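You operate a simulated robot arm through the tools that you are given. There is no shell and no other tool.

The job below is to be done with a simulated robot arm. You get a single attempt, and the scene is never put back.

Task
Seat the stock drawer's gel bottle in its cradle and clamp it.
Fine: free the clamp lever first; shut the drawer. Set down upright: gel bottle. Where these are worked on the way, their far stop is far enough and under half their travel is too little: clamp lever, stock drawer.

The check looks at the end state, three seconds after you hand in, the way a careful person would. Anything else that was tipped, shoved, dropped, spilled or broken makes it a failure.

Robot
A 6-joint arm with a two-finger gripper, fixed in place. Base frame: the origin is on the floor under the middle of its stand, x ahead of it, y to its left, z up. Readings come in mm, degrees, newtons and seconds.
It reaches about 1572 mm from its shoulder. Its first joint turns from -166.0 to 166.0 degrees. Payload 2.45 kg.
The tool frame sits at the grasp point between the pads (the TCP): z along the fingers, y along the line on which they close. The tips reach 20 mm beyond it. The gripper opens to 140 mm; its body begins 168 mm behind the TCP.
Orientation is that of the tool frame in the base frame, as [roll, pitch, yaw] about the fixed x, y, z axes, in that order (R = Rz(yaw) Ry(pitch) Rx(roll)). With the fingers straight down and closing along the base's y, the tool's x points along the base's -x, its y along +y and its z along -z.

Tools
- The arm moves only by the tool servo_tool. Its argument "moves" is a list of rows, each an object of numbers (a shift or turn left out is 0, a gripper value left out holds the last): "jaw": the gripper command, from -1 (fully open) to 1 (shut), values between in proportion; "x", "y", "z": the shift along the base's x, y, z in mm; "rx", "ry", "rz": the turn, a rotation vector about the base's x, y, z in degrees. In form: [{"jaw": .., "x": .., "y": .., "z": .., "rx": .., "ry": .., "rz": ..}, ...]. A call has 1 to 20 rows; each row shifts and turns the commanded pose from where the row before left it. Each row takes 0.2 s and may step no farther than 50 mm and 8.6 degrees from the row before; otherwise, or with a gripper value out of range, the whole call is refused. Where a pose cannot be reached the arm comes as near as it can. A force on the tool above 60 N (or 10 N above the force at the start of the call, whichever is more), or a blocked arm, ends the call early, and 0.2 s more pass. The fingers move at their own pace (about 45 mm/s each) and stop on an object; they squeeze with about 38 N. The grip force told is the motor's: it shows also when the fingers shut on nothing. Time passes only in rows, and 0.2 s behind the last, so rows that do not move let the fingers close. The reply holds the time, the measured pose of the TCP, the force on the tool along the base axes, the opening and the grip force, in the units named above and with some noise, with the torque about the TCP (base axes, N m) and any sound that the robot's microphone picked up.
- Cameras (640 x 400 px; columns grow to the right, rows downward): "scene" is fixed at [221.1, 649.6, 1753.8]; the picture's right is [-0.03, -1.00, 0.00], its down [-0.94, 0.03, -0.35] and it looks along [0.35, -0.01, -0.94] (base axes); focal length 214 px, centre (320, 200). "wrist" rides on the gripper at [78, 11, -209] in the tool frame; the picture's right is [-0.14, 0.99, 0.00], its down [-0.92, -0.13, -0.37] and it looks along [-0.36, -0.05, 0.93] (tool axes); focal length 280 px, centre (320, 200). There is no depth. A picture from a camera that has moved, and an enlarged one, comes with that camera's place and axes in the base frame and with its lens.
- camera(camera): a new picture of that camera. The clock stands still meanwhile.
- enlarge(camera, box): a new picture of the part [left, top, right, bottom] of that camera's present view, enlarged. The clock stands still meanwhile.
- job_done(): hands the job in; it is judged then, once.

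Nothing tells you positions but the pictures and the camera data. Unless the task says otherwise, let go and move clear before handing in.

The tools are called as a command line: name --argument value ..., lists and objects as JSON in quotes. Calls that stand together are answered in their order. servo_tool: Moves the arm, as the interface text tells. Its arguments: {"type":"object","properties":{"moves":{"type":"array","items":{"type":"object","properties":{"jaw":{"type":"number"},"x":{"type":"number"},"y":{"type":"number"},"z":{"type":"number"},"rx":{"type":"number"},"ry":{"type":"number"},"rz":{"type":"number"}}}}},"required":["moves"]} The other tools are called the same way: camera (camera) takes a picture; enlarge (camera, box) takes an enlarged picture of a part of a camera's view; job_done () hands the job in.

At the start:

```text
time_s: 0.0
tcp_pos: [474.2, 306.1, 1545.8]
ee_rot: [180.0, 0.0, 180.0]
contact_force: [-0.2, -0.5, 0.2]
torque: [0.02, -0.01, 0.0]
grip_width: 140.0
grasp_force: 0.1
```

scene: 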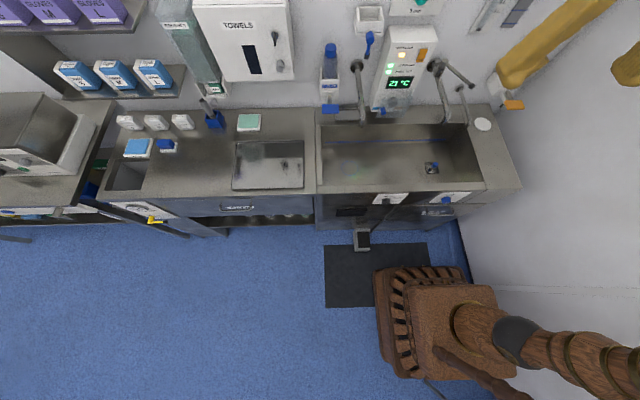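
wrist: 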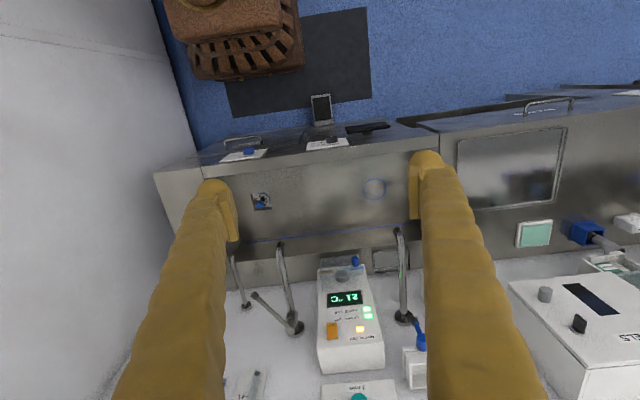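

I see a wash station with a counter, a sink, wall dispensers and a stock drawer somewhere in the counter front. I'll take enlarged views to find the drawer, the cradle, the clamp lever and the gel bottle.

enlarge --camera "scene" --box '[300, 0, 500, 125]'

enlarge --camera "scene" --box '[80, 90, 320, 240]'

enlarge --camera "scene" --box '[300, 100, 500, 225]'

enlarge --camera "scene" --box '[0, 90, 240, 240]'

enlarge --camera "scene" --box '[100, 0, 340, 150]'

```text
3.20 times, centred on (400, 62) of scene
camera zoom: at [221.1, 649.6, 1753.8], right [-0.03, -1.0, 0.0], down [-0.94, 0.03, -0.35], along [0.35, -0.01, -0.94], focal length 686 px, centre (64, 640)
```

zoom: 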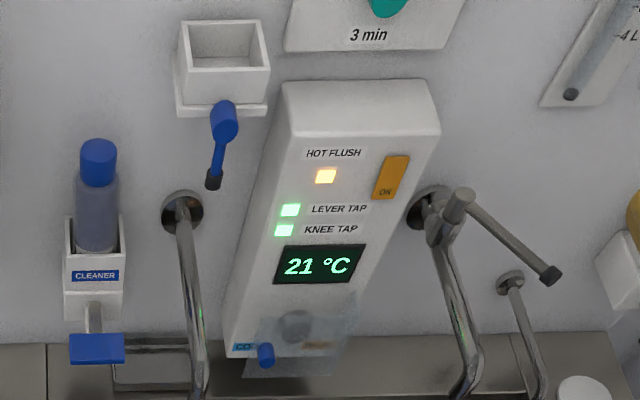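

```text
2.67 times, centred on (200, 165) of scene
camera zoom: at [221.1, 649.6, 1753.8], right [-0.03, -1.0, 0.0], down [-0.94, 0.03, -0.35], along [0.35, -0.01, -0.94], focal length 572 px, centre (640, 293)
```

zoom: 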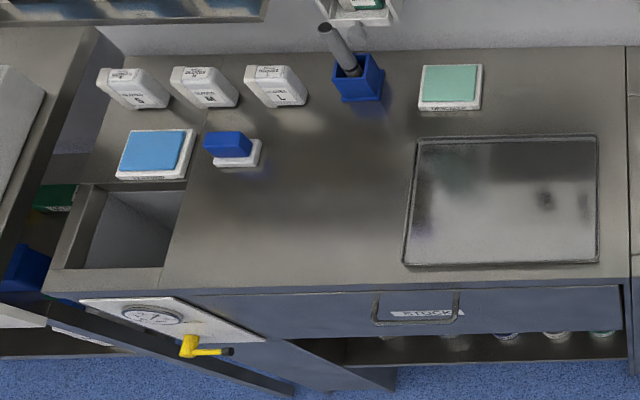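

```text
3.20 times, centred on (400, 162) of scene
camera zoom: at [221.1, 649.6, 1753.8], right [-0.03, -1.0, 0.0], down [-0.94, 0.03, -0.35], along [0.35, -0.01, -0.94], focal length 686 px, centre (64, 320)
```

zoom: 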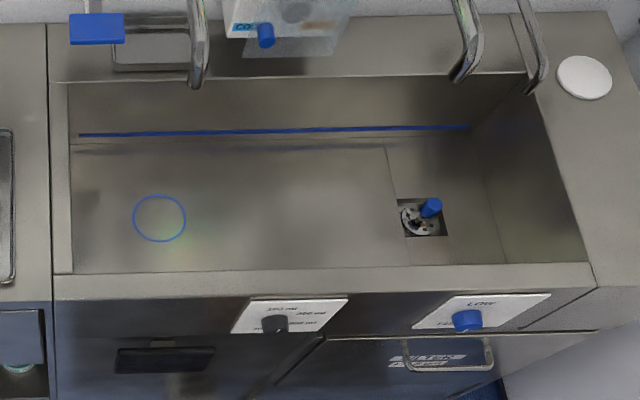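

```text
2.67 times, centred on (120, 165) of scene
camera zoom: at [221.1, 649.6, 1753.8], right [-0.03, -1.0, 0.0], down [-0.94, 0.03, -0.35], along [0.35, -0.01, -0.94], focal length 572 px, centre (853, 293)
```

zoom: 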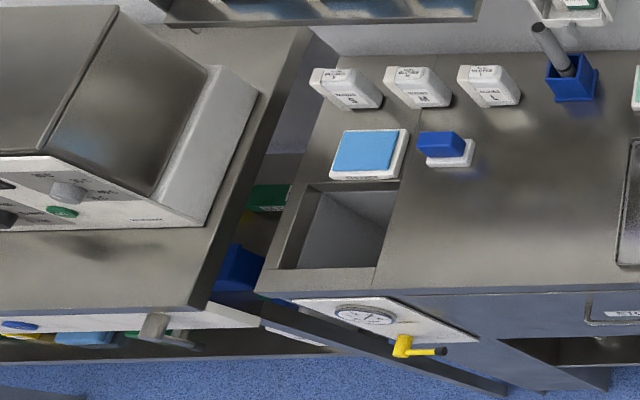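

```text
2.67 times, centred on (220, 75) of scene
camera zoom: at [221.1, 649.6, 1753.8], right [-0.03, -1.0, 0.0], down [-0.94, 0.03, -0.35], along [0.35, -0.01, -0.94], focal length 572 px, centre (587, 533)
```

zoom: 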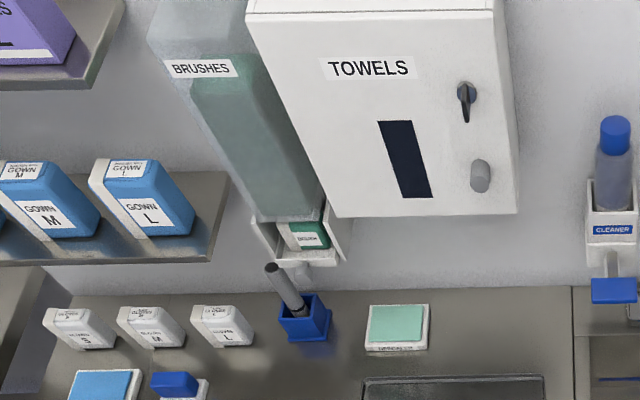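

The empty wall cradle with the blue lever sits right of the CLEANER dispenser, and the STOCK drawer is under the counter. I'll look closer through the wrist camera to triangulate.

enlarge --camera "wrist" --box '[300, 240, 500, 400]'

enlarge --camera "wrist" --box '[420, 70, 640, 260]'

enlarge --camera "scene" --box '[340, 0, 420, 60]'

enlarge --camera "scene" --box '[190, 180, 330, 240]'

```text
2.50 times, centred on (400, 320) of wrist
camera zoom: at [394.8, 316.8, 1752.9], right [0.14, 0.99, 0.0], down [0.92, -0.13, 0.37], along [0.37, -0.05, -0.93], focal length 701 px, centre (120, -100)
```

zoom: 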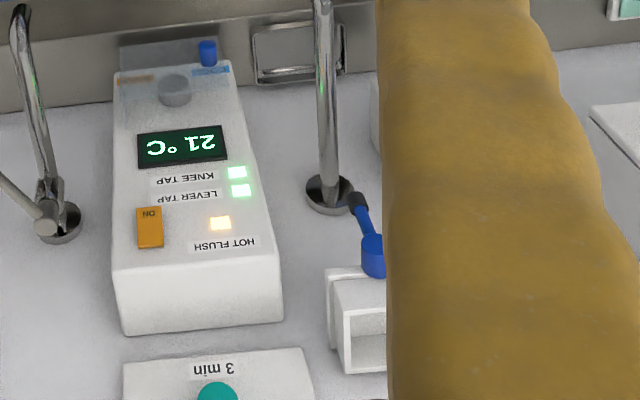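

```text
2.11 times, centred on (530, 165) of wrist
camera zoom: at [394.8, 316.8, 1752.9], right [0.14, 0.99, 0.0], down [0.92, -0.13, 0.37], along [0.37, -0.05, -0.93], focal length 590 px, centre (-122, 274)
```

zoom: 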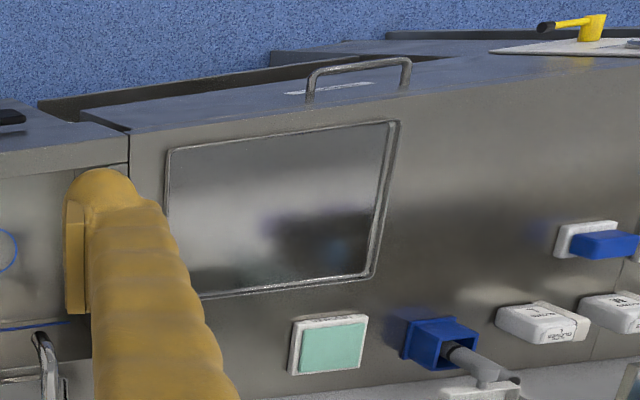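

```text
6.67 times, centred on (380, 30) of scene
camera zoom: at [221.1, 649.6, 1753.8], right [-0.03, -1.0, 0.0], down [-0.94, 0.03, -0.35], along [0.35, -0.01, -0.94], focal length 1430 px, centre (-80, 1333)
```

zoom: 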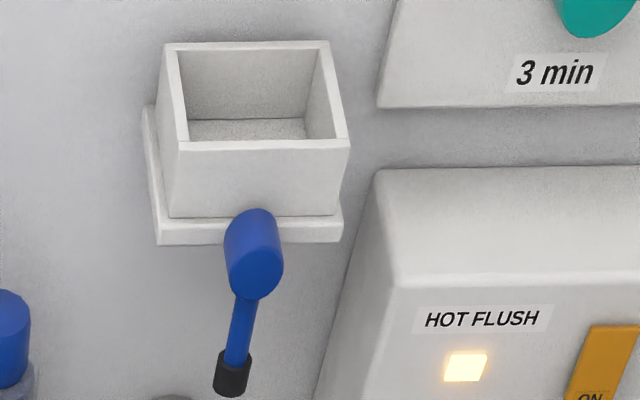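

```text
4.57 times, centred on (260, 210) of scene
camera zoom: at [221.1, 649.6, 1753.8], right [-0.03, -1.0, 0.0], down [-0.94, 0.03, -0.35], along [0.35, -0.01, -0.94], focal length 980 px, centre (594, 154)
```

zoom: 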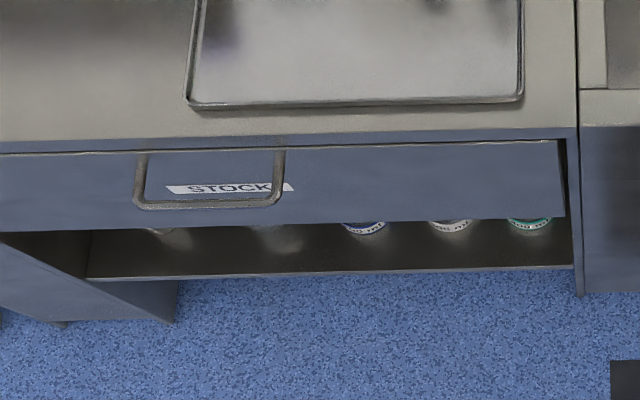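

The lever's hub is near (935, 468, 1289) with its handle hanging down, and the drawer handle is near (546, 1048, 775). I'll move to a better viewpoint of the cradle.

servo_tool --moves '[{"y": 40}, {"y": 40}, {"y": 40}, {"y": 40}, {"jaw": -1}]'

camera --camera "wrist"

camera --camera "scene"

```text
time_s: 1.2
tcp_pos: [476.1, 467.1, 1543.7]
ee_rot: [-179.9, 0.0, -180.0]
contact_force: [-0.2, 0.1, -0.1]
torque: [0.02, -0.08, 0.01]
grip_width: 140.0
grasp_force: 0.1
```

```text
taken
camera wrist: at [397.7, 476.9, 1752.9], right [0.14, 0.99, 0.0], down [0.92, -0.13, 0.37], along [0.36, -0.05, -0.93], focal length 280 px, centre (320, 200)
```

wrist: 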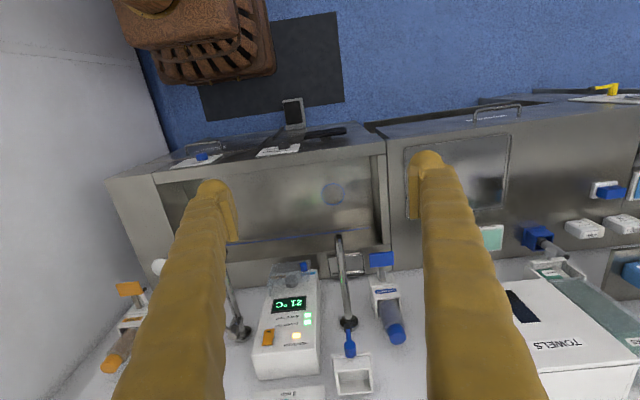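

```text
taken
```

scene: 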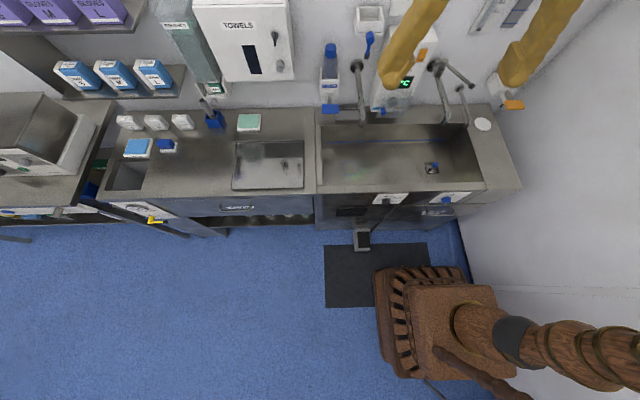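

The cradle now sits between the fingers in the wrist view; I'll enlarge it.

enlarge --camera "wrist" --box '[300, 300, 420, 400]'

enlarge --camera "wrist" --box '[360, 80, 640, 250]'

```text
4.00 times, centred on (360, 350) of wrist
camera zoom: at [397.7, 476.9, 1752.9], right [0.14, 0.99, 0.0], down [0.92, -0.13, 0.37], along [0.36, -0.05, -0.93], focal length 1122 px, centre (160, -400)
```

zoom: 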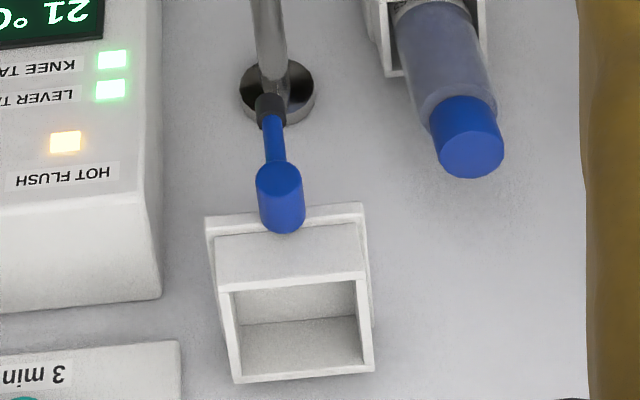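

```text
2.29 times, centred on (500, 165) of wrist
camera zoom: at [397.7, 476.9, 1752.9], right [0.14, 0.99, 0.0], down [0.92, -0.13, 0.37], along [0.36, -0.05, -0.93], focal length 641 px, centre (-91, 280)
```

zoom: 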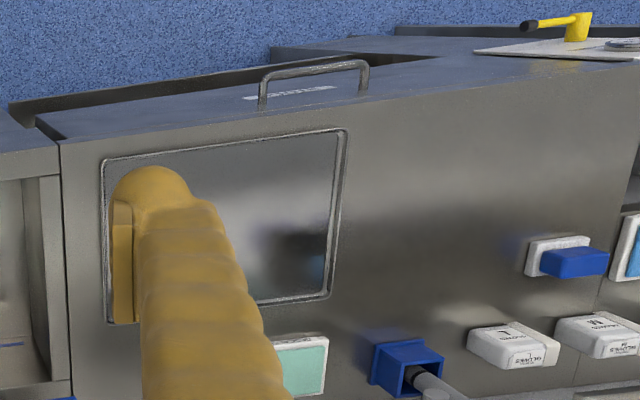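

The cradle box is centred near (997, 469) with its rim at z≈1329, and the lever hangs from a hub at (929, 469, 1294). I'll tilt the tool 45° and come closer for a good look at the lever.

servo_tool --moves '[{"x": 40, "z": -17, "ry": -7.5}, {"x": 40, "z": -17, "ry": -7.5}, {"x": 40, "z": -17, "ry": -7.5}, {"x": 40, "z": -17, "ry": -7.5}, {"x": 40, "z": -17, "ry": -7.5}, {"x": 40, "z": -17, "ry": -7.5}, {"x": 30, "z": -17}, {"x": 30, "z": -17}, {}]'

camera --camera "wrist"

camera --camera "scene"

```text
time_s: 3.2
tcp_pos: [775.6, 464.8, 1407.4]
ee_rot: [-180.0, 45.1, -180.0]
contact_force: [0.1, -0.1, 0.9]
torque: [-0.02, 0.01, 0.01]
grip_width: 139.7
grasp_force: 0.0
```

```text
taken
camera wrist: at [572.1, 475.0, 1499.9], right [0.1, 0.99, 0.1], down [0.39, -0.13, 0.91], along [0.92, -0.05, -0.4], focal length 280 px, centre (320, 200)
```

wrist: 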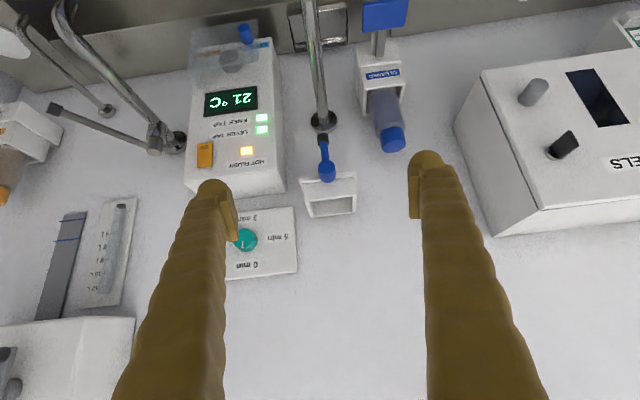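

```text
taken
```

scene: 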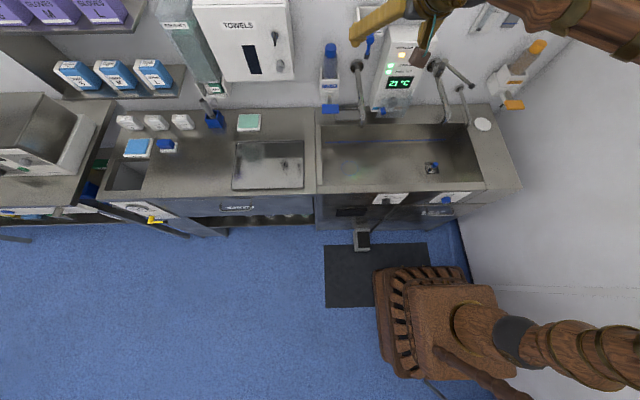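

enlarge --camera "wrist" --box '[280, 120, 400, 220]'

enlarge --camera "wrist" --box '[160, 0, 480, 220]'

```text
4.00 times, centred on (340, 170) of wrist
camera zoom: at [572.1, 475.0, 1499.9], right [0.1, 0.99, 0.1], down [0.39, -0.13, 0.91], along [0.92, -0.05, -0.4], focal length 1122 px, centre (240, 320)
```

zoom: 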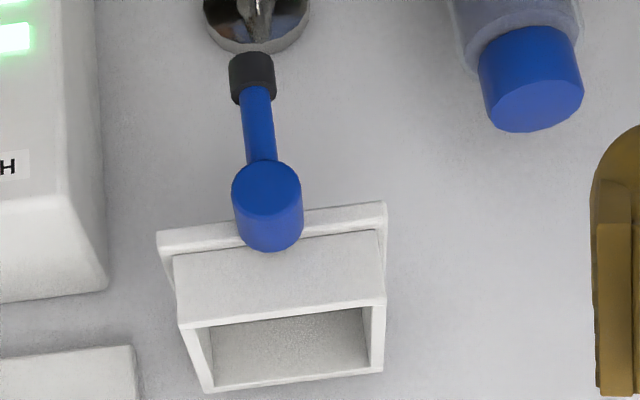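

```text
1.82 times, centred on (320, 110) of wrist
camera zoom: at [572.1, 475.0, 1499.9], right [0.1, 0.99, 0.1], down [0.39, -0.13, 0.91], along [0.92, -0.05, -0.4], focal length 510 px, centre (320, 364)
```

zoom: 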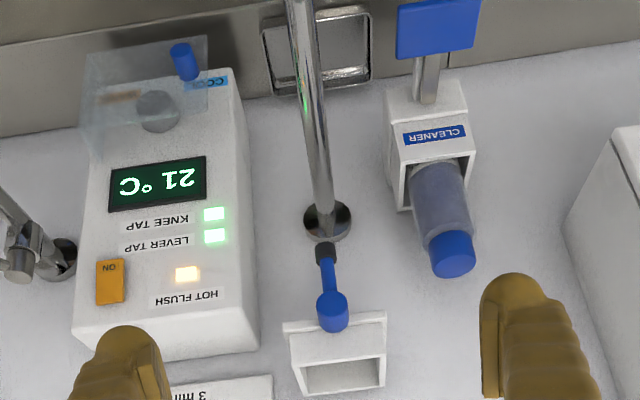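

The lever's hub axis points out from the wall and its handle hangs straight down, with no clutter nearer than the HOT FLUSH box, whose front face is at x≈955. I'll narrow the jaw to straddle the lever and move closer, then check.

servo_tool --moves '[{"x": 26, "y": 1.5, "z": -31, "jaw": 0.3}, {"x": 26, "y": 1, "z": -31, "jaw": 0.3}, {"x": 26, "y": 1, "z": -30, "jaw": 0.3}, {}, {}, {}]'

camera --camera "wrist"

camera --camera "scene"

```text
time_s: 4.6
tcp_pos: [853.1, 469.4, 1314.9]
ee_rot: [-180.0, 45.0, 180.0]
contact_force: [0.3, 0.0, 0.3]
torque: [0.0, 0.01, 0.02]
grip_width: 48.9
grasp_force: 0.1
```

```text
taken
camera wrist: at [650.8, 480.1, 1407.3], right [0.1, 0.99, 0.1], down [0.39, -0.13, 0.91], along [0.92, -0.05, -0.4], focal length 280 px, centre (320, 200)
```

wrist: 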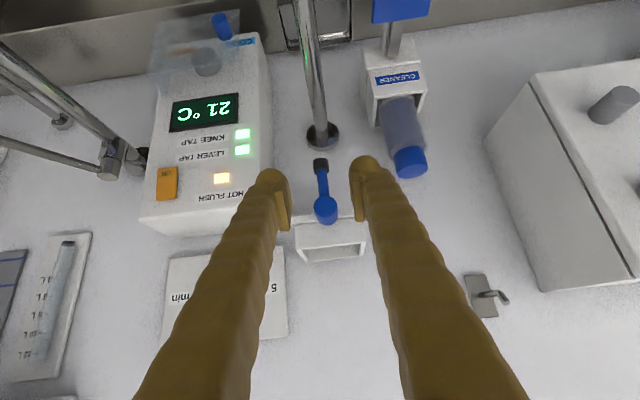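

```text
taken
```

scene: 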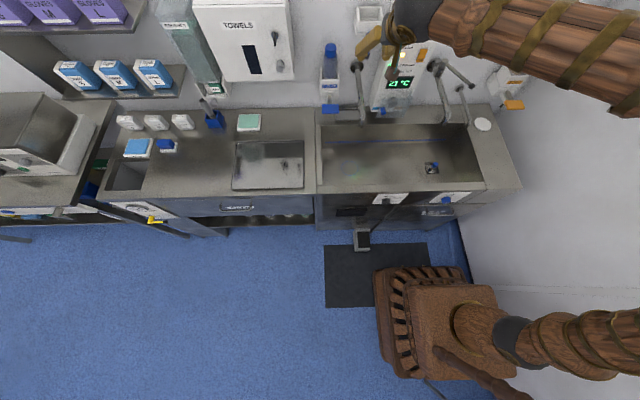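

The fingers straddle the lever as planned. I'll advance along the tool axis until the fingertips flank the black grip of the lever.

servo_tool --moves '[{"x": 23, "z": -24}, {"x": 23, "z": -24}, {"x": 22, "z": -24}, {}]'

camera --camera "wrist"

enlarge --camera "scene" --box '[320, 0, 440, 80]'

```text
time_s: 5.6
tcp_pos: [922.4, 469.5, 1244.1]
ee_rot: [179.9, 45.0, -180.0]
contact_force: [-0.9, 0.7, -0.7]
torque: [0.01, -0.03, 0.01]
grip_width: 49.1
grasp_force: 0.0
```

```text
taken
camera wrist: at [719.6, 480.3, 1336.3], right [0.1, 0.99, 0.1], down [0.39, -0.13, 0.91], along [0.92, -0.05, -0.4], focal length 280 px, centre (320, 200)
```

wrist: 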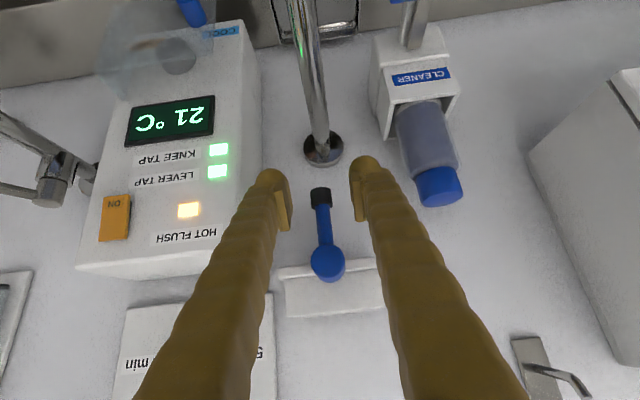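

```text
5.00 times, centred on (380, 40) of scene
camera zoom: at [221.1, 649.6, 1753.8], right [-0.03, -1.0, 0.0], down [-0.94, 0.03, -0.35], along [0.35, -0.01, -0.94], focal length 1072 px, centre (20, 1000)
```

zoom: 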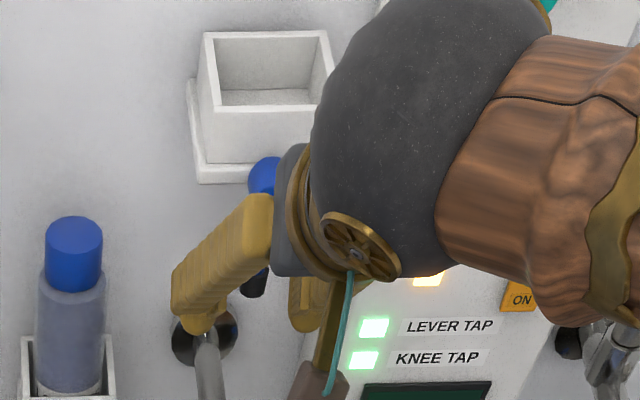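

The lever lies between the fingers. I'll test which way it turns by pushing gently toward +y and watching the force.

servo_tool --moves '[{"y": 8}, {"y": 7}, {"y": 4}, {"y": 4}, {"y": 4}, {}]'

camera --camera "wrist"

```text
time_s: 7.0
tcp_pos: [922.2, 496.4, 1242.5]
ee_rot: [-179.9, 44.9, -180.0]
contact_force: [15.0, -25.3, -5.5]
torque: [0.14, 0.04, 0.18]
grip_width: 65.5
grasp_force: 12.1
```

```text
taken
camera wrist: at [719.7, 506.0, 1335.6], right [0.1, 0.99, 0.1], down [0.39, -0.13, 0.91], along [0.91, -0.05, -0.4], focal length 280 px, centre (320, 200)
```

wrist: 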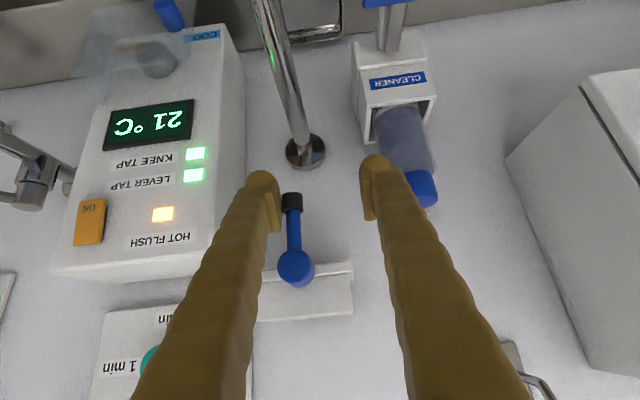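

Pushing +y only met a stop, as the lever stayed vertical and the finger yielded. I'll back off and push the other way.

servo_tool --moves '[{"y": -9}, {"y": -9}, {"y": -9}, {"y": -8}, {"y": -7}, {"y": -4}, {"y": -4}, {}]'

camera --camera "wrist"

```text
time_s: 8.8
tcp_pos: [921.1, 448.3, 1244.8]
ee_rot: [-179.9, 45.0, -180.0]
contact_force: [-1.3, 2.2, 0.4]
torque: [-0.04, 0.01, 0.05]
grip_width: 50.6
grasp_force: 1.5
```

```text
taken
camera wrist: at [718.3, 457.4, 1336.8], right [0.1, 0.99, 0.1], down [0.39, -0.13, 0.91], along [0.92, -0.05, -0.4], focal length 280 px, centre (320, 200)
```

wrist: 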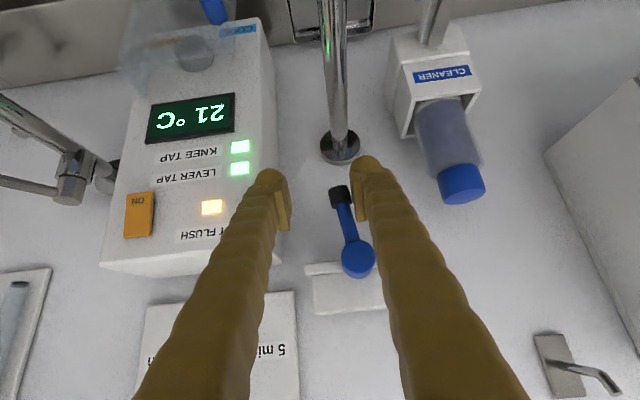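

The lever swings toward −y. I'll follow its arc around the hub, lifting as I go.

servo_tool --moves '[{"x": 5, "y": -7, "z": -2}, {"y": -7, "z": -3}, {"y": -7, "z": 3}, {"y": -7, "z": 3}, {}]'

camera --camera "wrist"

```text
time_s: 10.0
tcp_pos: [927.2, 419.1, 1245.3]
ee_rot: [179.9, 44.9, -179.9]
contact_force: [-0.5, 4.9, 0.9]
torque: [-0.03, 0.02, 0.05]
grip_width: 51.8
grasp_force: 2.3
```

```text
taken
camera wrist: at [724.0, 429.3, 1337.7], right [0.1, 0.99, 0.1], down [0.39, -0.13, 0.91], along [0.92, -0.05, -0.4], focal length 280 px, centre (320, 200)
```

wrist: 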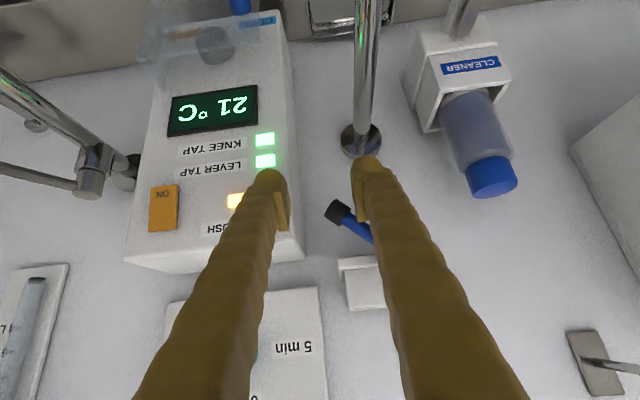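

The lever is at roughly 45°. I'll continue along the arc until I feel the far stop.

servo_tool --moves '[{"y": -6, "z": 5}, {"y": -6, "z": 6}, {"y": -4, "z": 7}, {"y": -4, "z": 8}, {}]'

camera --camera "wrist"

```text
time_s: 11.2
tcp_pos: [926.9, 399.0, 1268.1]
ee_rot: [-179.9, 44.8, -179.9]
contact_force: [-10.7, 9.7, -32.1]
torque: [-1.16, -0.19, 0.22]
grip_width: 53.7
grasp_force: 3.9
```

```text
taken
camera wrist: at [724.3, 408.9, 1361.5], right [0.1, 0.99, 0.1], down [0.39, -0.13, 0.91], along [0.91, -0.05, -0.4], focal length 280 px, centre (320, 200)
```

wrist: 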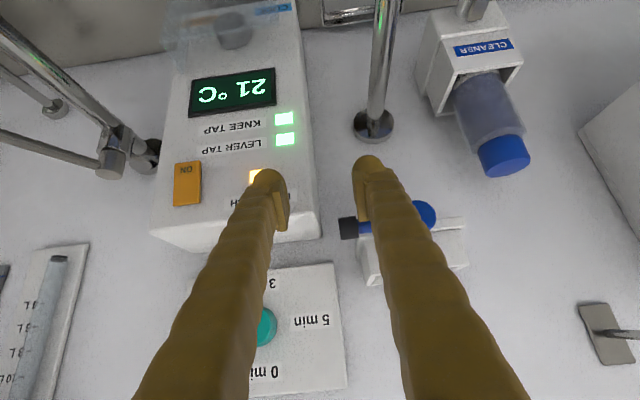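

The lever is now horizontal and against its far stop (32 N reaction). I'll drop away from under it and retreat, then check that it stays put.

servo_tool --moves '[{"z": -10}, {"z": -10, "x": -10}, {"x": -40}, {"x": -40}, {"x": -40, "z": 20}, {}]'

camera --camera "wrist"

camera --camera "scene"

```text
time_s: 12.6
tcp_pos: [797.1, 399.2, 1271.0]
ee_rot: [-180.0, 45.0, -179.9]
contact_force: [0.3, -0.3, -0.3]
torque: [-0.02, 0.02, 0.01]
grip_width: 49.0
grasp_force: 0.0
```

```text
taken
camera wrist: at [592.9, 408.9, 1363.7], right [0.1, 0.99, 0.1], down [0.39, -0.13, 0.91], along [0.92, -0.05, -0.4], focal length 280 px, centre (320, 200)
```

wrist: 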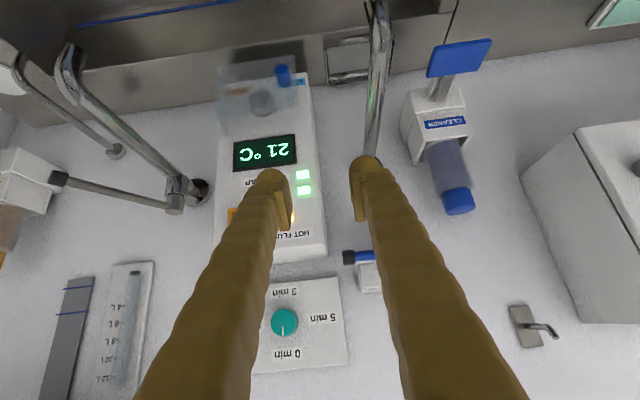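

```text
taken
```

scene: 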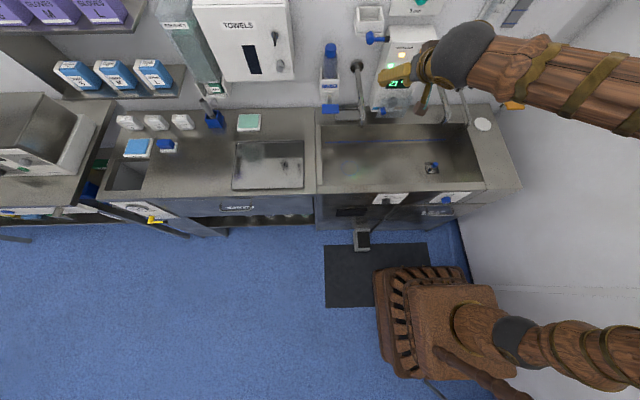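

The lever stays horizontal. Now I'll retreat and travel across to the stock drawer for a close look at its handle.

servo_tool --moves '[{"x": -48}, {"x": -48}, {"x": -48}, {"x": -48}, {"x": -48, "y": 10}, {"x": -48, "y": 10}, {"x": -30, "y": 38}, {"x": -20, "y": 45, "jaw": -0.2}, {"y": 49}, {"y": 49}, {"y": 49}, {"y": 49}, {"y": 49}, {"y": 49}, {"y": 49}, {"y": 49}, {"y": 49}, {"y": 49}, {"y": 40}, {}]'

camera --camera "wrist"

camera --camera "scene"

```text
time_s: 15.1
tcp_pos: [438.4, 600.0, 1402.1]
ee_rot: [165.5, 47.1, 169.3]
contact_force: [0.3, 0.2, -0.2]
torque: [0.01, 0.02, 0.01]
grip_width: 84.1
grasp_force: 0.1
stopped in row 12: the arm was blocked; the commanded pose is now the measured one
```

```text
taken
camera wrist: at [229.7, 595.2, 1484.1], right [0.09, 0.96, 0.27], down [0.34, -0.28, 0.9], along [0.94, 0.01, -0.35], focal length 280 px, centre (320, 200)
```

wrist: 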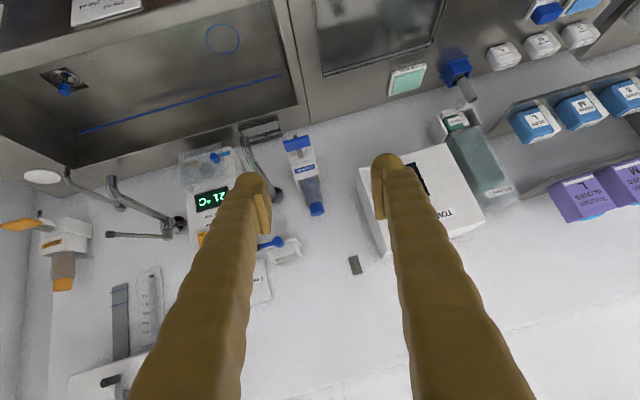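

```text
taken
```

scene: 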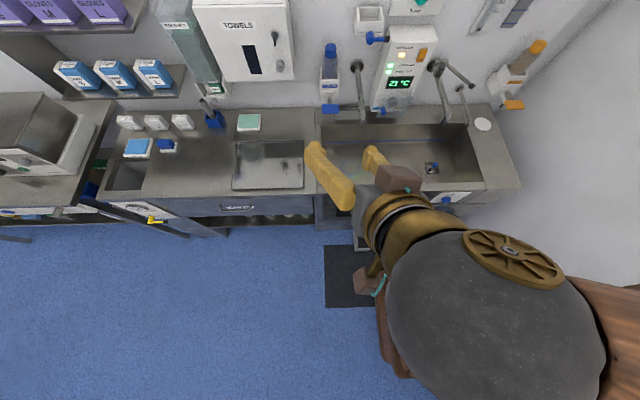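

The arm ran into its own joint limits there (no contact force). I'll bring the tool back to vertical before travelling across toward the drawer.

servo_tool --moves '[{"rx": -1.53, "ry": 7.98, "rz": 0.68}, {"rx": -1.53, "ry": 7.98, "rz": 0.68}, {"rx": -1.53, "ry": 7.98, "rz": 0.68}, {"rx": -1.53, "ry": 7.98, "rz": 0.68}, {"rx": -1.53, "ry": 7.98, "rz": 0.68}, {"rx": -1.53, "ry": 7.98, "rz": 0.68}, {}]'

```text
time_s: 16.7
tcp_pos: [439.0, 604.1, 1397.2]
ee_rot: [180.0, -0.2, -179.7]
contact_force: [-0.3, 0.5, 0.6]
torque: [0.0, -0.01, 0.02]
grip_width: 84.2
grasp_force: 0.0
```

The tool is vertical again. I'll travel over to the front of the drawer and descend for a look.

servo_tool --moves '[{"y": 36, "z": -30}, {"y": 36, "z": -30}, {"y": 36, "z": -30}, {"y": 36, "z": -30}, {"y": 36, "z": -30}, {"y": 36, "z": -30}, {"y": 36, "z": -30}, {"y": 36, "z": -30}, {"y": 36, "z": -30}, {"y": 36, "z": -30}, {"y": 36, "z": -30, "jaw": -1}, {}, {}]'

camera --camera "wrist"

camera --camera "scene"

```text
time_s: 19.5
tcp_pos: [436.8, 998.8, 1068.7]
ee_rot: [180.0, -0.1, -179.6]
contact_force: [-0.8, 0.1, -0.9]
torque: [0.01, 0.05, 0.02]
grip_width: 139.7
grasp_force: 0.0
```

```text
taken
camera wrist: at [359.2, 1007.4, 1277.0], right [0.13, 0.99, 0.0], down [0.92, -0.12, 0.37], along [0.36, -0.05, -0.93], focal length 280 px, centre (320, 200)
```

wrist: 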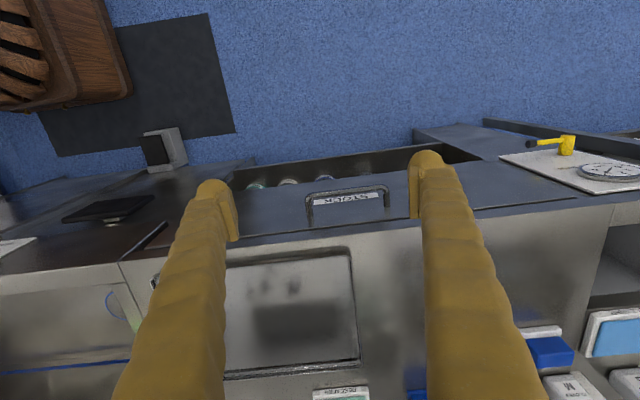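

```text
taken
```

scene: 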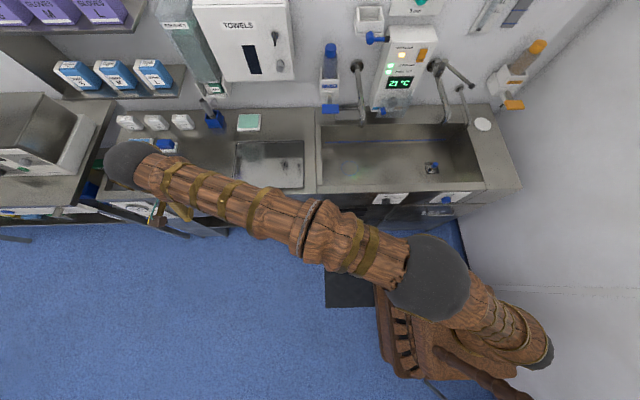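

enlarge --camera "wrist" --box '[230, 130, 430, 255]'

enlarge --camera "wrist" --box '[300, 170, 400, 235]'

```text
3.20 times, centred on (330, 192) of wrist
camera zoom: at [359.2, 1007.4, 1277.0], right [0.13, 0.99, 0.0], down [0.92, -0.12, 0.37], along [0.36, -0.05, -0.93], focal length 897 px, centre (288, 224)
```

zoom: 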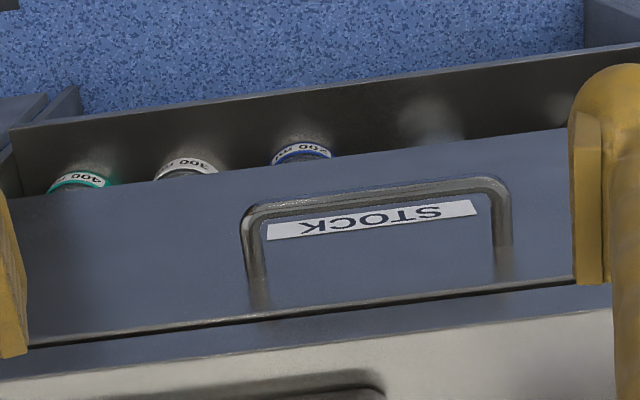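

```text
6.15 times, centred on (350, 202) of wrist
camera zoom: at [359.2, 1007.4, 1277.0], right [0.13, 0.99, 0.0], down [0.92, -0.12, 0.37], along [0.36, -0.05, -0.93], focal length 1726 px, centre (135, 185)
```

zoom: 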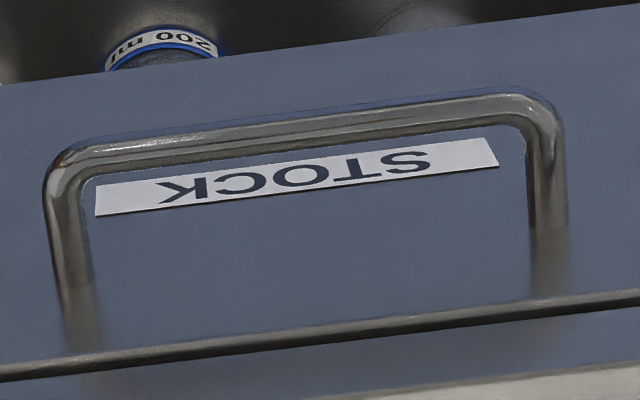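

The handle bar runs along y from about 963 to 1097 at x≈531, z≈818, with about a 30 mm gap behind it. I'll turn the gripper 90° so it can clamp the bar from above and below, then tilt it toward the drawer.

servo_tool --moves '[{"rz": 8.2, "x": -10}, {"rz": 8.2, "x": -10}, {"rz": 8.2, "x": -10}, {"rz": 8.2, "x": -10}, {"rz": 8.2, "x": -10}, {"rz": 8.2, "x": -10}, {"rz": 8.2}, {"rz": 8.2}, {"rz": 8.2}, {"rz": 8.2}, {"rz": 7.6}, {}]'

servo_tool --moves '[{"ry": -7.5, "y": 5}, {"ry": -7.5, "y": 5}, {"ry": -7.5, "y": 5}, {"ry": -7.5, "y": 5}, {"ry": -7.5, "y": 5}, {"ry": -7.5, "y": 5}, {}]'

camera --camera "wrist"

camera --camera "scene"

```text
time_s: 22.1
tcp_pos: [379.8, 998.9, 1068.1]
ee_rot: [-179.9, -0.1, -90.0]
contact_force: [0.3, 0.1, 0.1]
torque: [0.01, -0.01, 0.02]
grip_width: 139.8
grasp_force: 0.0
```

```text
time_s: 23.7
tcp_pos: [379.6, 1029.9, 1068.8]
ee_rot: [-134.9, 0.0, -90.2]
contact_force: [-0.3, 0.0, 0.8]
torque: [0.0, -0.01, 0.02]
grip_width: 140.0
grasp_force: 0.1
```

```text
taken
camera wrist: at [223.2, 951.7, 1208.8], right [-0.7, 0.14, -0.7], down [-0.17, 0.92, 0.35], along [0.69, 0.36, -0.62], focal length 280 px, centre (320, 200)
```

wrist: 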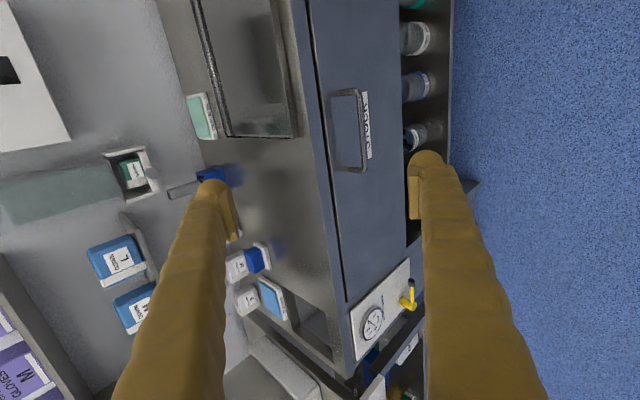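

```text
taken
```

scene: 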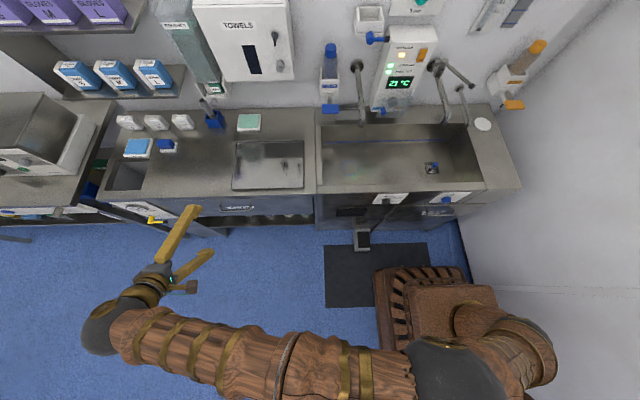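

The tilted grip orientation works. I'll enlarge the handle here to refine its position before closing in.

enlarge --camera "wrist" --box '[290, 60, 450, 200]'

```text
2.86 times, centred on (370, 130) of wrist
camera zoom: at [223.2, 951.7, 1208.8], right [-0.7, 0.14, -0.7], down [-0.17, 0.92, 0.35], along [0.69, 0.36, -0.62], focal length 801 px, centre (177, 400)
```

zoom: 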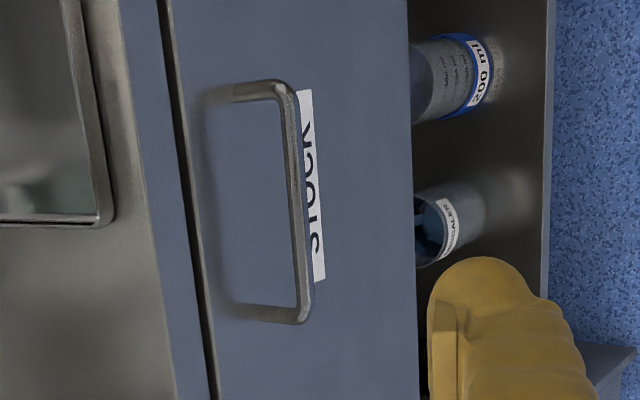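

The bar's midpoint is about (535, 1030, 812). I'll tilt to 75°, narrow the jaw and line up in front of the bar.

servo_tool --moves '[{"x": 10, "z": -38, "ry": -7.5, "jaw": 0.1}, {"x": 10, "z": -38, "ry": -7.5}, {"x": 10, "z": -38, "ry": -7.5}, {"x": 10, "z": -38, "ry": -7.5}, {"x": 10, "z": -39}, {"x": 10, "z": -39}, {}, {}]'

camera --camera "wrist"

camera --camera "scene"

```text
time_s: 25.5
tcp_pos: [438.8, 1032.5, 838.4]
ee_rot: [-104.9, 0.1, -90.2]
contact_force: [0.1, 0.0, 0.6]
torque: [0.01, 0.02, -0.02]
grip_width: 63.0
grasp_force: 0.0
```

```text
taken
camera wrist: at [232.9, 953.6, 882.4], right [-0.26, 0.14, -0.96], down [-0.32, 0.92, 0.22], along [0.91, 0.36, -0.19], focal length 280 px, centre (320, 200)
```

wrist: 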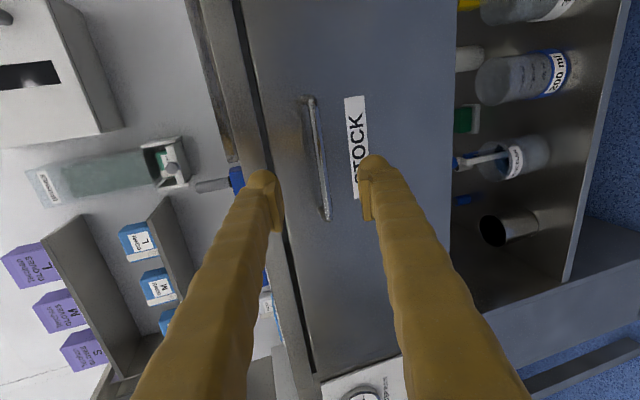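

```text
taken
```

scene: 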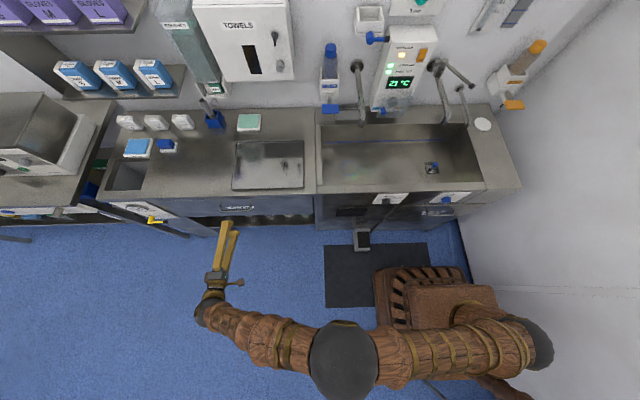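

The bar lies exactly between the two fingers, at z≈812. I'll advance along the tool axis and close on it.

servo_tool --moves '[{"x": 23, "z": -6.2}, {"x": 23, "z": -6.2}, {"x": 23, "z": -6.2}, {"x": 20, "z": -5.8}, {}]'

camera --camera "wrist"

```text
time_s: 26.7
tcp_pos: [528.9, 1029.9, 815.0]
ee_rot: [-105.0, 0.0, -90.2]
contact_force: [0.2, -0.5, 0.7]
torque: [0.01, -0.02, 0.02]
grip_width: 63.0
grasp_force: 0.0
```

```text
taken
camera wrist: at [324.2, 951.2, 858.6], right [-0.26, 0.14, -0.96], down [-0.32, 0.92, 0.22], along [0.91, 0.36, -0.19], focal length 280 px, centre (320, 200)
```

wrist: 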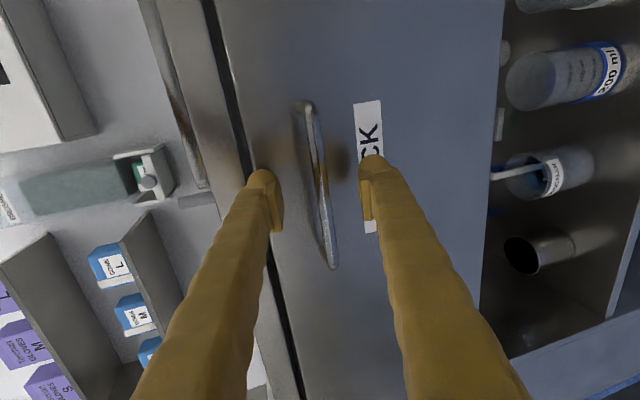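

Bar is between the pads. Closing the gripper on it now.

servo_tool --moves '[{"jaw": 1}, {"jaw": 1}, {"jaw": 1}, {"jaw": 1}, {"jaw": 1}, {"jaw": 1}]'

camera --camera "wrist"

```text
time_s: 28.1
tcp_pos: [527.9, 1030.4, 813.3]
ee_rot: [-105.2, -0.1, -90.2]
contact_force: [2.0, -14.9, -30.4]
torque: [0.13, 0.14, 0.08]
grip_width: 8.2
grasp_force: 35.9
```

```text
taken
camera wrist: at [323.4, 951.4, 856.9], right [-0.26, 0.14, -0.96], down [-0.32, 0.92, 0.22], along [0.91, 0.36, -0.19], focal length 280 px, centre (320, 200)
```

wrist: 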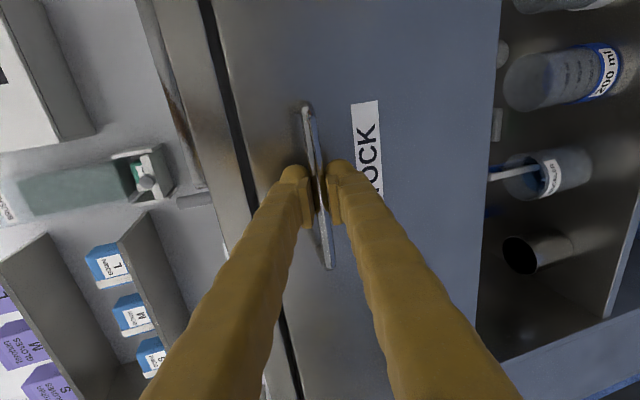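

Bar is gripped (8 mm). I'll relieve the small vertical preload and pull the drawer out toward −x.

servo_tool --moves '[{"z": -2}, {"x": -8}, {"x": -12}, {"x": -16}, {"x": -20}, {"x": -20}, {"x": -20}, {"x": -20}, {}]'

camera --camera "scene"

```text
time_s: 30.1
tcp_pos: [410.3, 1030.3, 813.3]
ee_rot: [-105.1, 0.2, -90.0]
contact_force: [-2.0, -11.4, 14.4]
torque: [-0.54, -0.06, 0.19]
grip_width: 7.7
grasp_force: 35.9
```

```text
taken
```

scene: 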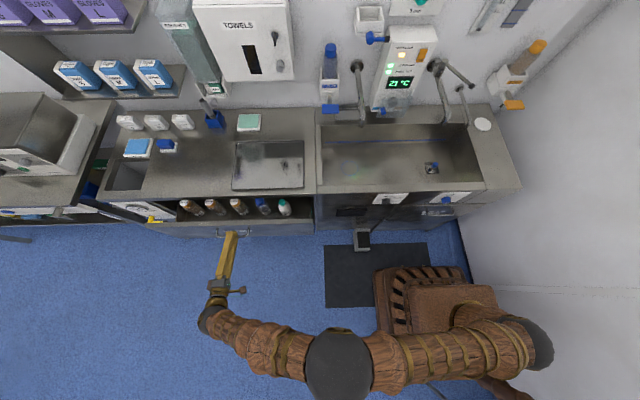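

The drawer slides out with a row of bottles in it. I'll keep pulling gently toward the far stop.

servo_tool --moves '[{"x": -18}, {"x": -18}, {"x": -18}, {"x": -18}, {"x": -18}, {}]'

enlarge --camera "scene" --box '[130, 160, 330, 285]'

```text
time_s: 31.5
tcp_pos: [320.4, 1030.2, 811.8]
ee_rot: [-105.0, 0.2, -89.9]
contact_force: [-1.9, 12.1, 30.5]
torque: [-0.46, -0.14, 0.37]
grip_width: 7.5
grasp_force: 35.7
```

```text
3.20 times, centred on (230, 222) of scene
camera zoom: at [221.1, 649.6, 1753.8], right [-0.03, -1.0, 0.0], down [-0.94, 0.03, -0.35], along [0.35, -0.01, -0.94], focal length 686 px, centre (608, 128)
```

zoom: 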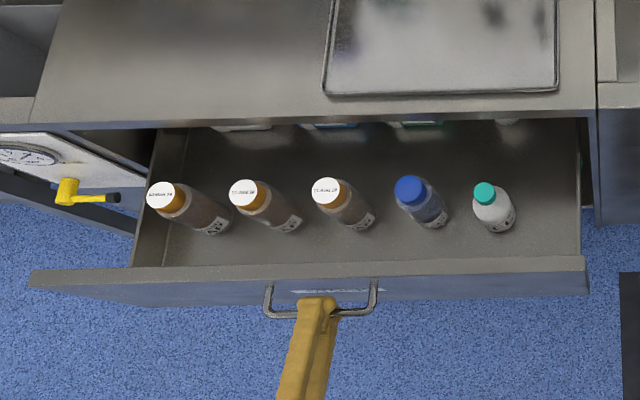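

Five bottles are visible and more stand behind them. I'll pull further to find the stop, then read the labels.

servo_tool --moves '[{"x": -15, "z": 1.5}, {"x": -15}, {"x": -15}, {"x": -15}, {"x": -15}, {}]'

enlarge --camera "scene" --box '[130, 160, 330, 285]'

```text
time_s: 32.9
tcp_pos: [245.6, 1030.2, 812.8]
ee_rot: [-105.0, -0.1, -90.1]
contact_force: [-2.9, 16.4, -1.2]
torque: [-0.03, 0.03, 0.45]
grip_width: 7.2
grasp_force: 35.7
```

```text
3.20 times, centred on (230, 222) of scene
camera zoom: at [221.1, 649.6, 1753.8], right [-0.03, -1.0, 0.0], down [-0.94, 0.03, -0.35], along [0.35, -0.01, -0.94], focal length 686 px, centre (608, 128)
```

zoom: 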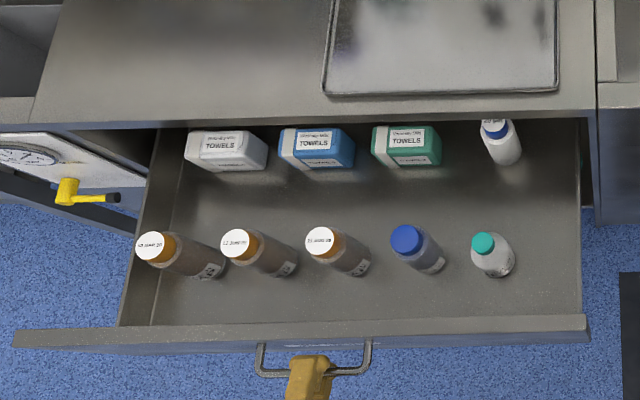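

The back row shows towel packs and another bottle. I'll pull a little more until the stop is reached.

servo_tool --moves '[{"x": -12}, {"x": -12}, {"x": -12}, {"x": -12}, {"x": -12}, {}]'

enlarge --camera "scene" --box '[150, 180, 310, 280]'

```text
time_s: 34.3
tcp_pos: [184.8, 1030.6, 813.2]
ee_rot: [-105.1, 0.0, -90.1]
contact_force: [-2.5, -9.8, -9.9]
torque: [0.03, 0.01, 0.64]
grip_width: 7.4
grasp_force: 35.4
```

```text
4.00 times, centred on (230, 230) of scene
camera zoom: at [221.1, 649.6, 1753.8], right [-0.03, -1.0, 0.0], down [-0.94, 0.03, -0.35], along [0.35, -0.01, -0.94], focal length 858 px, centre (680, 80)
```

zoom: 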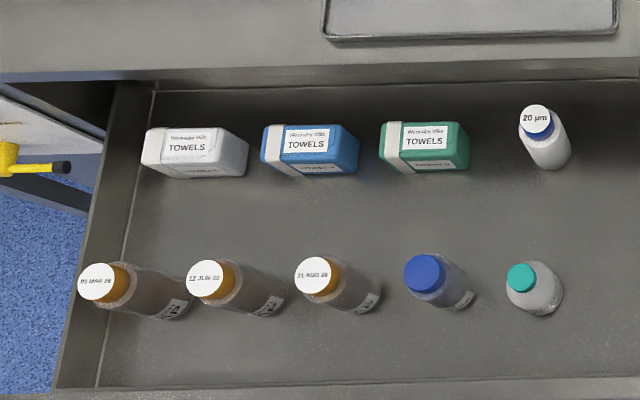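

Labels are coming into view. I'll pull a bit more to check for the stop, keeping an eye on the force.

servo_tool --moves '[{"x": -8}, {"x": -8}, {"x": -8}, {"x": -8}, {}]'

camera --camera "scene"

```text
time_s: 35.5
tcp_pos: [153.8, 1030.9, 811.9]
ee_rot: [-105.0, 0.0, -90.2]
contact_force: [-2.4, 8.1, -20.7]
torque: [0.02, 0.07, 0.55]
grip_width: 7.2
grasp_force: 35.3
```

```text
taken
```

scene: 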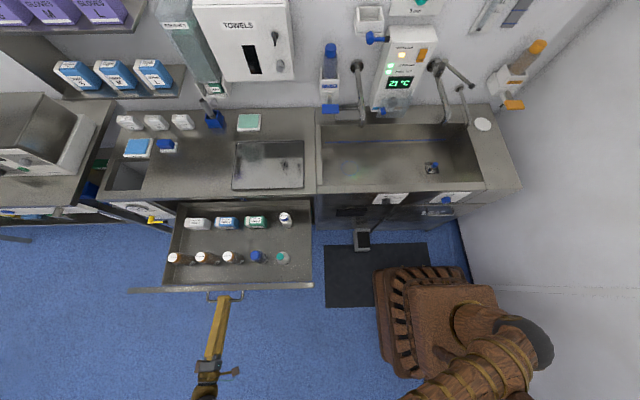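

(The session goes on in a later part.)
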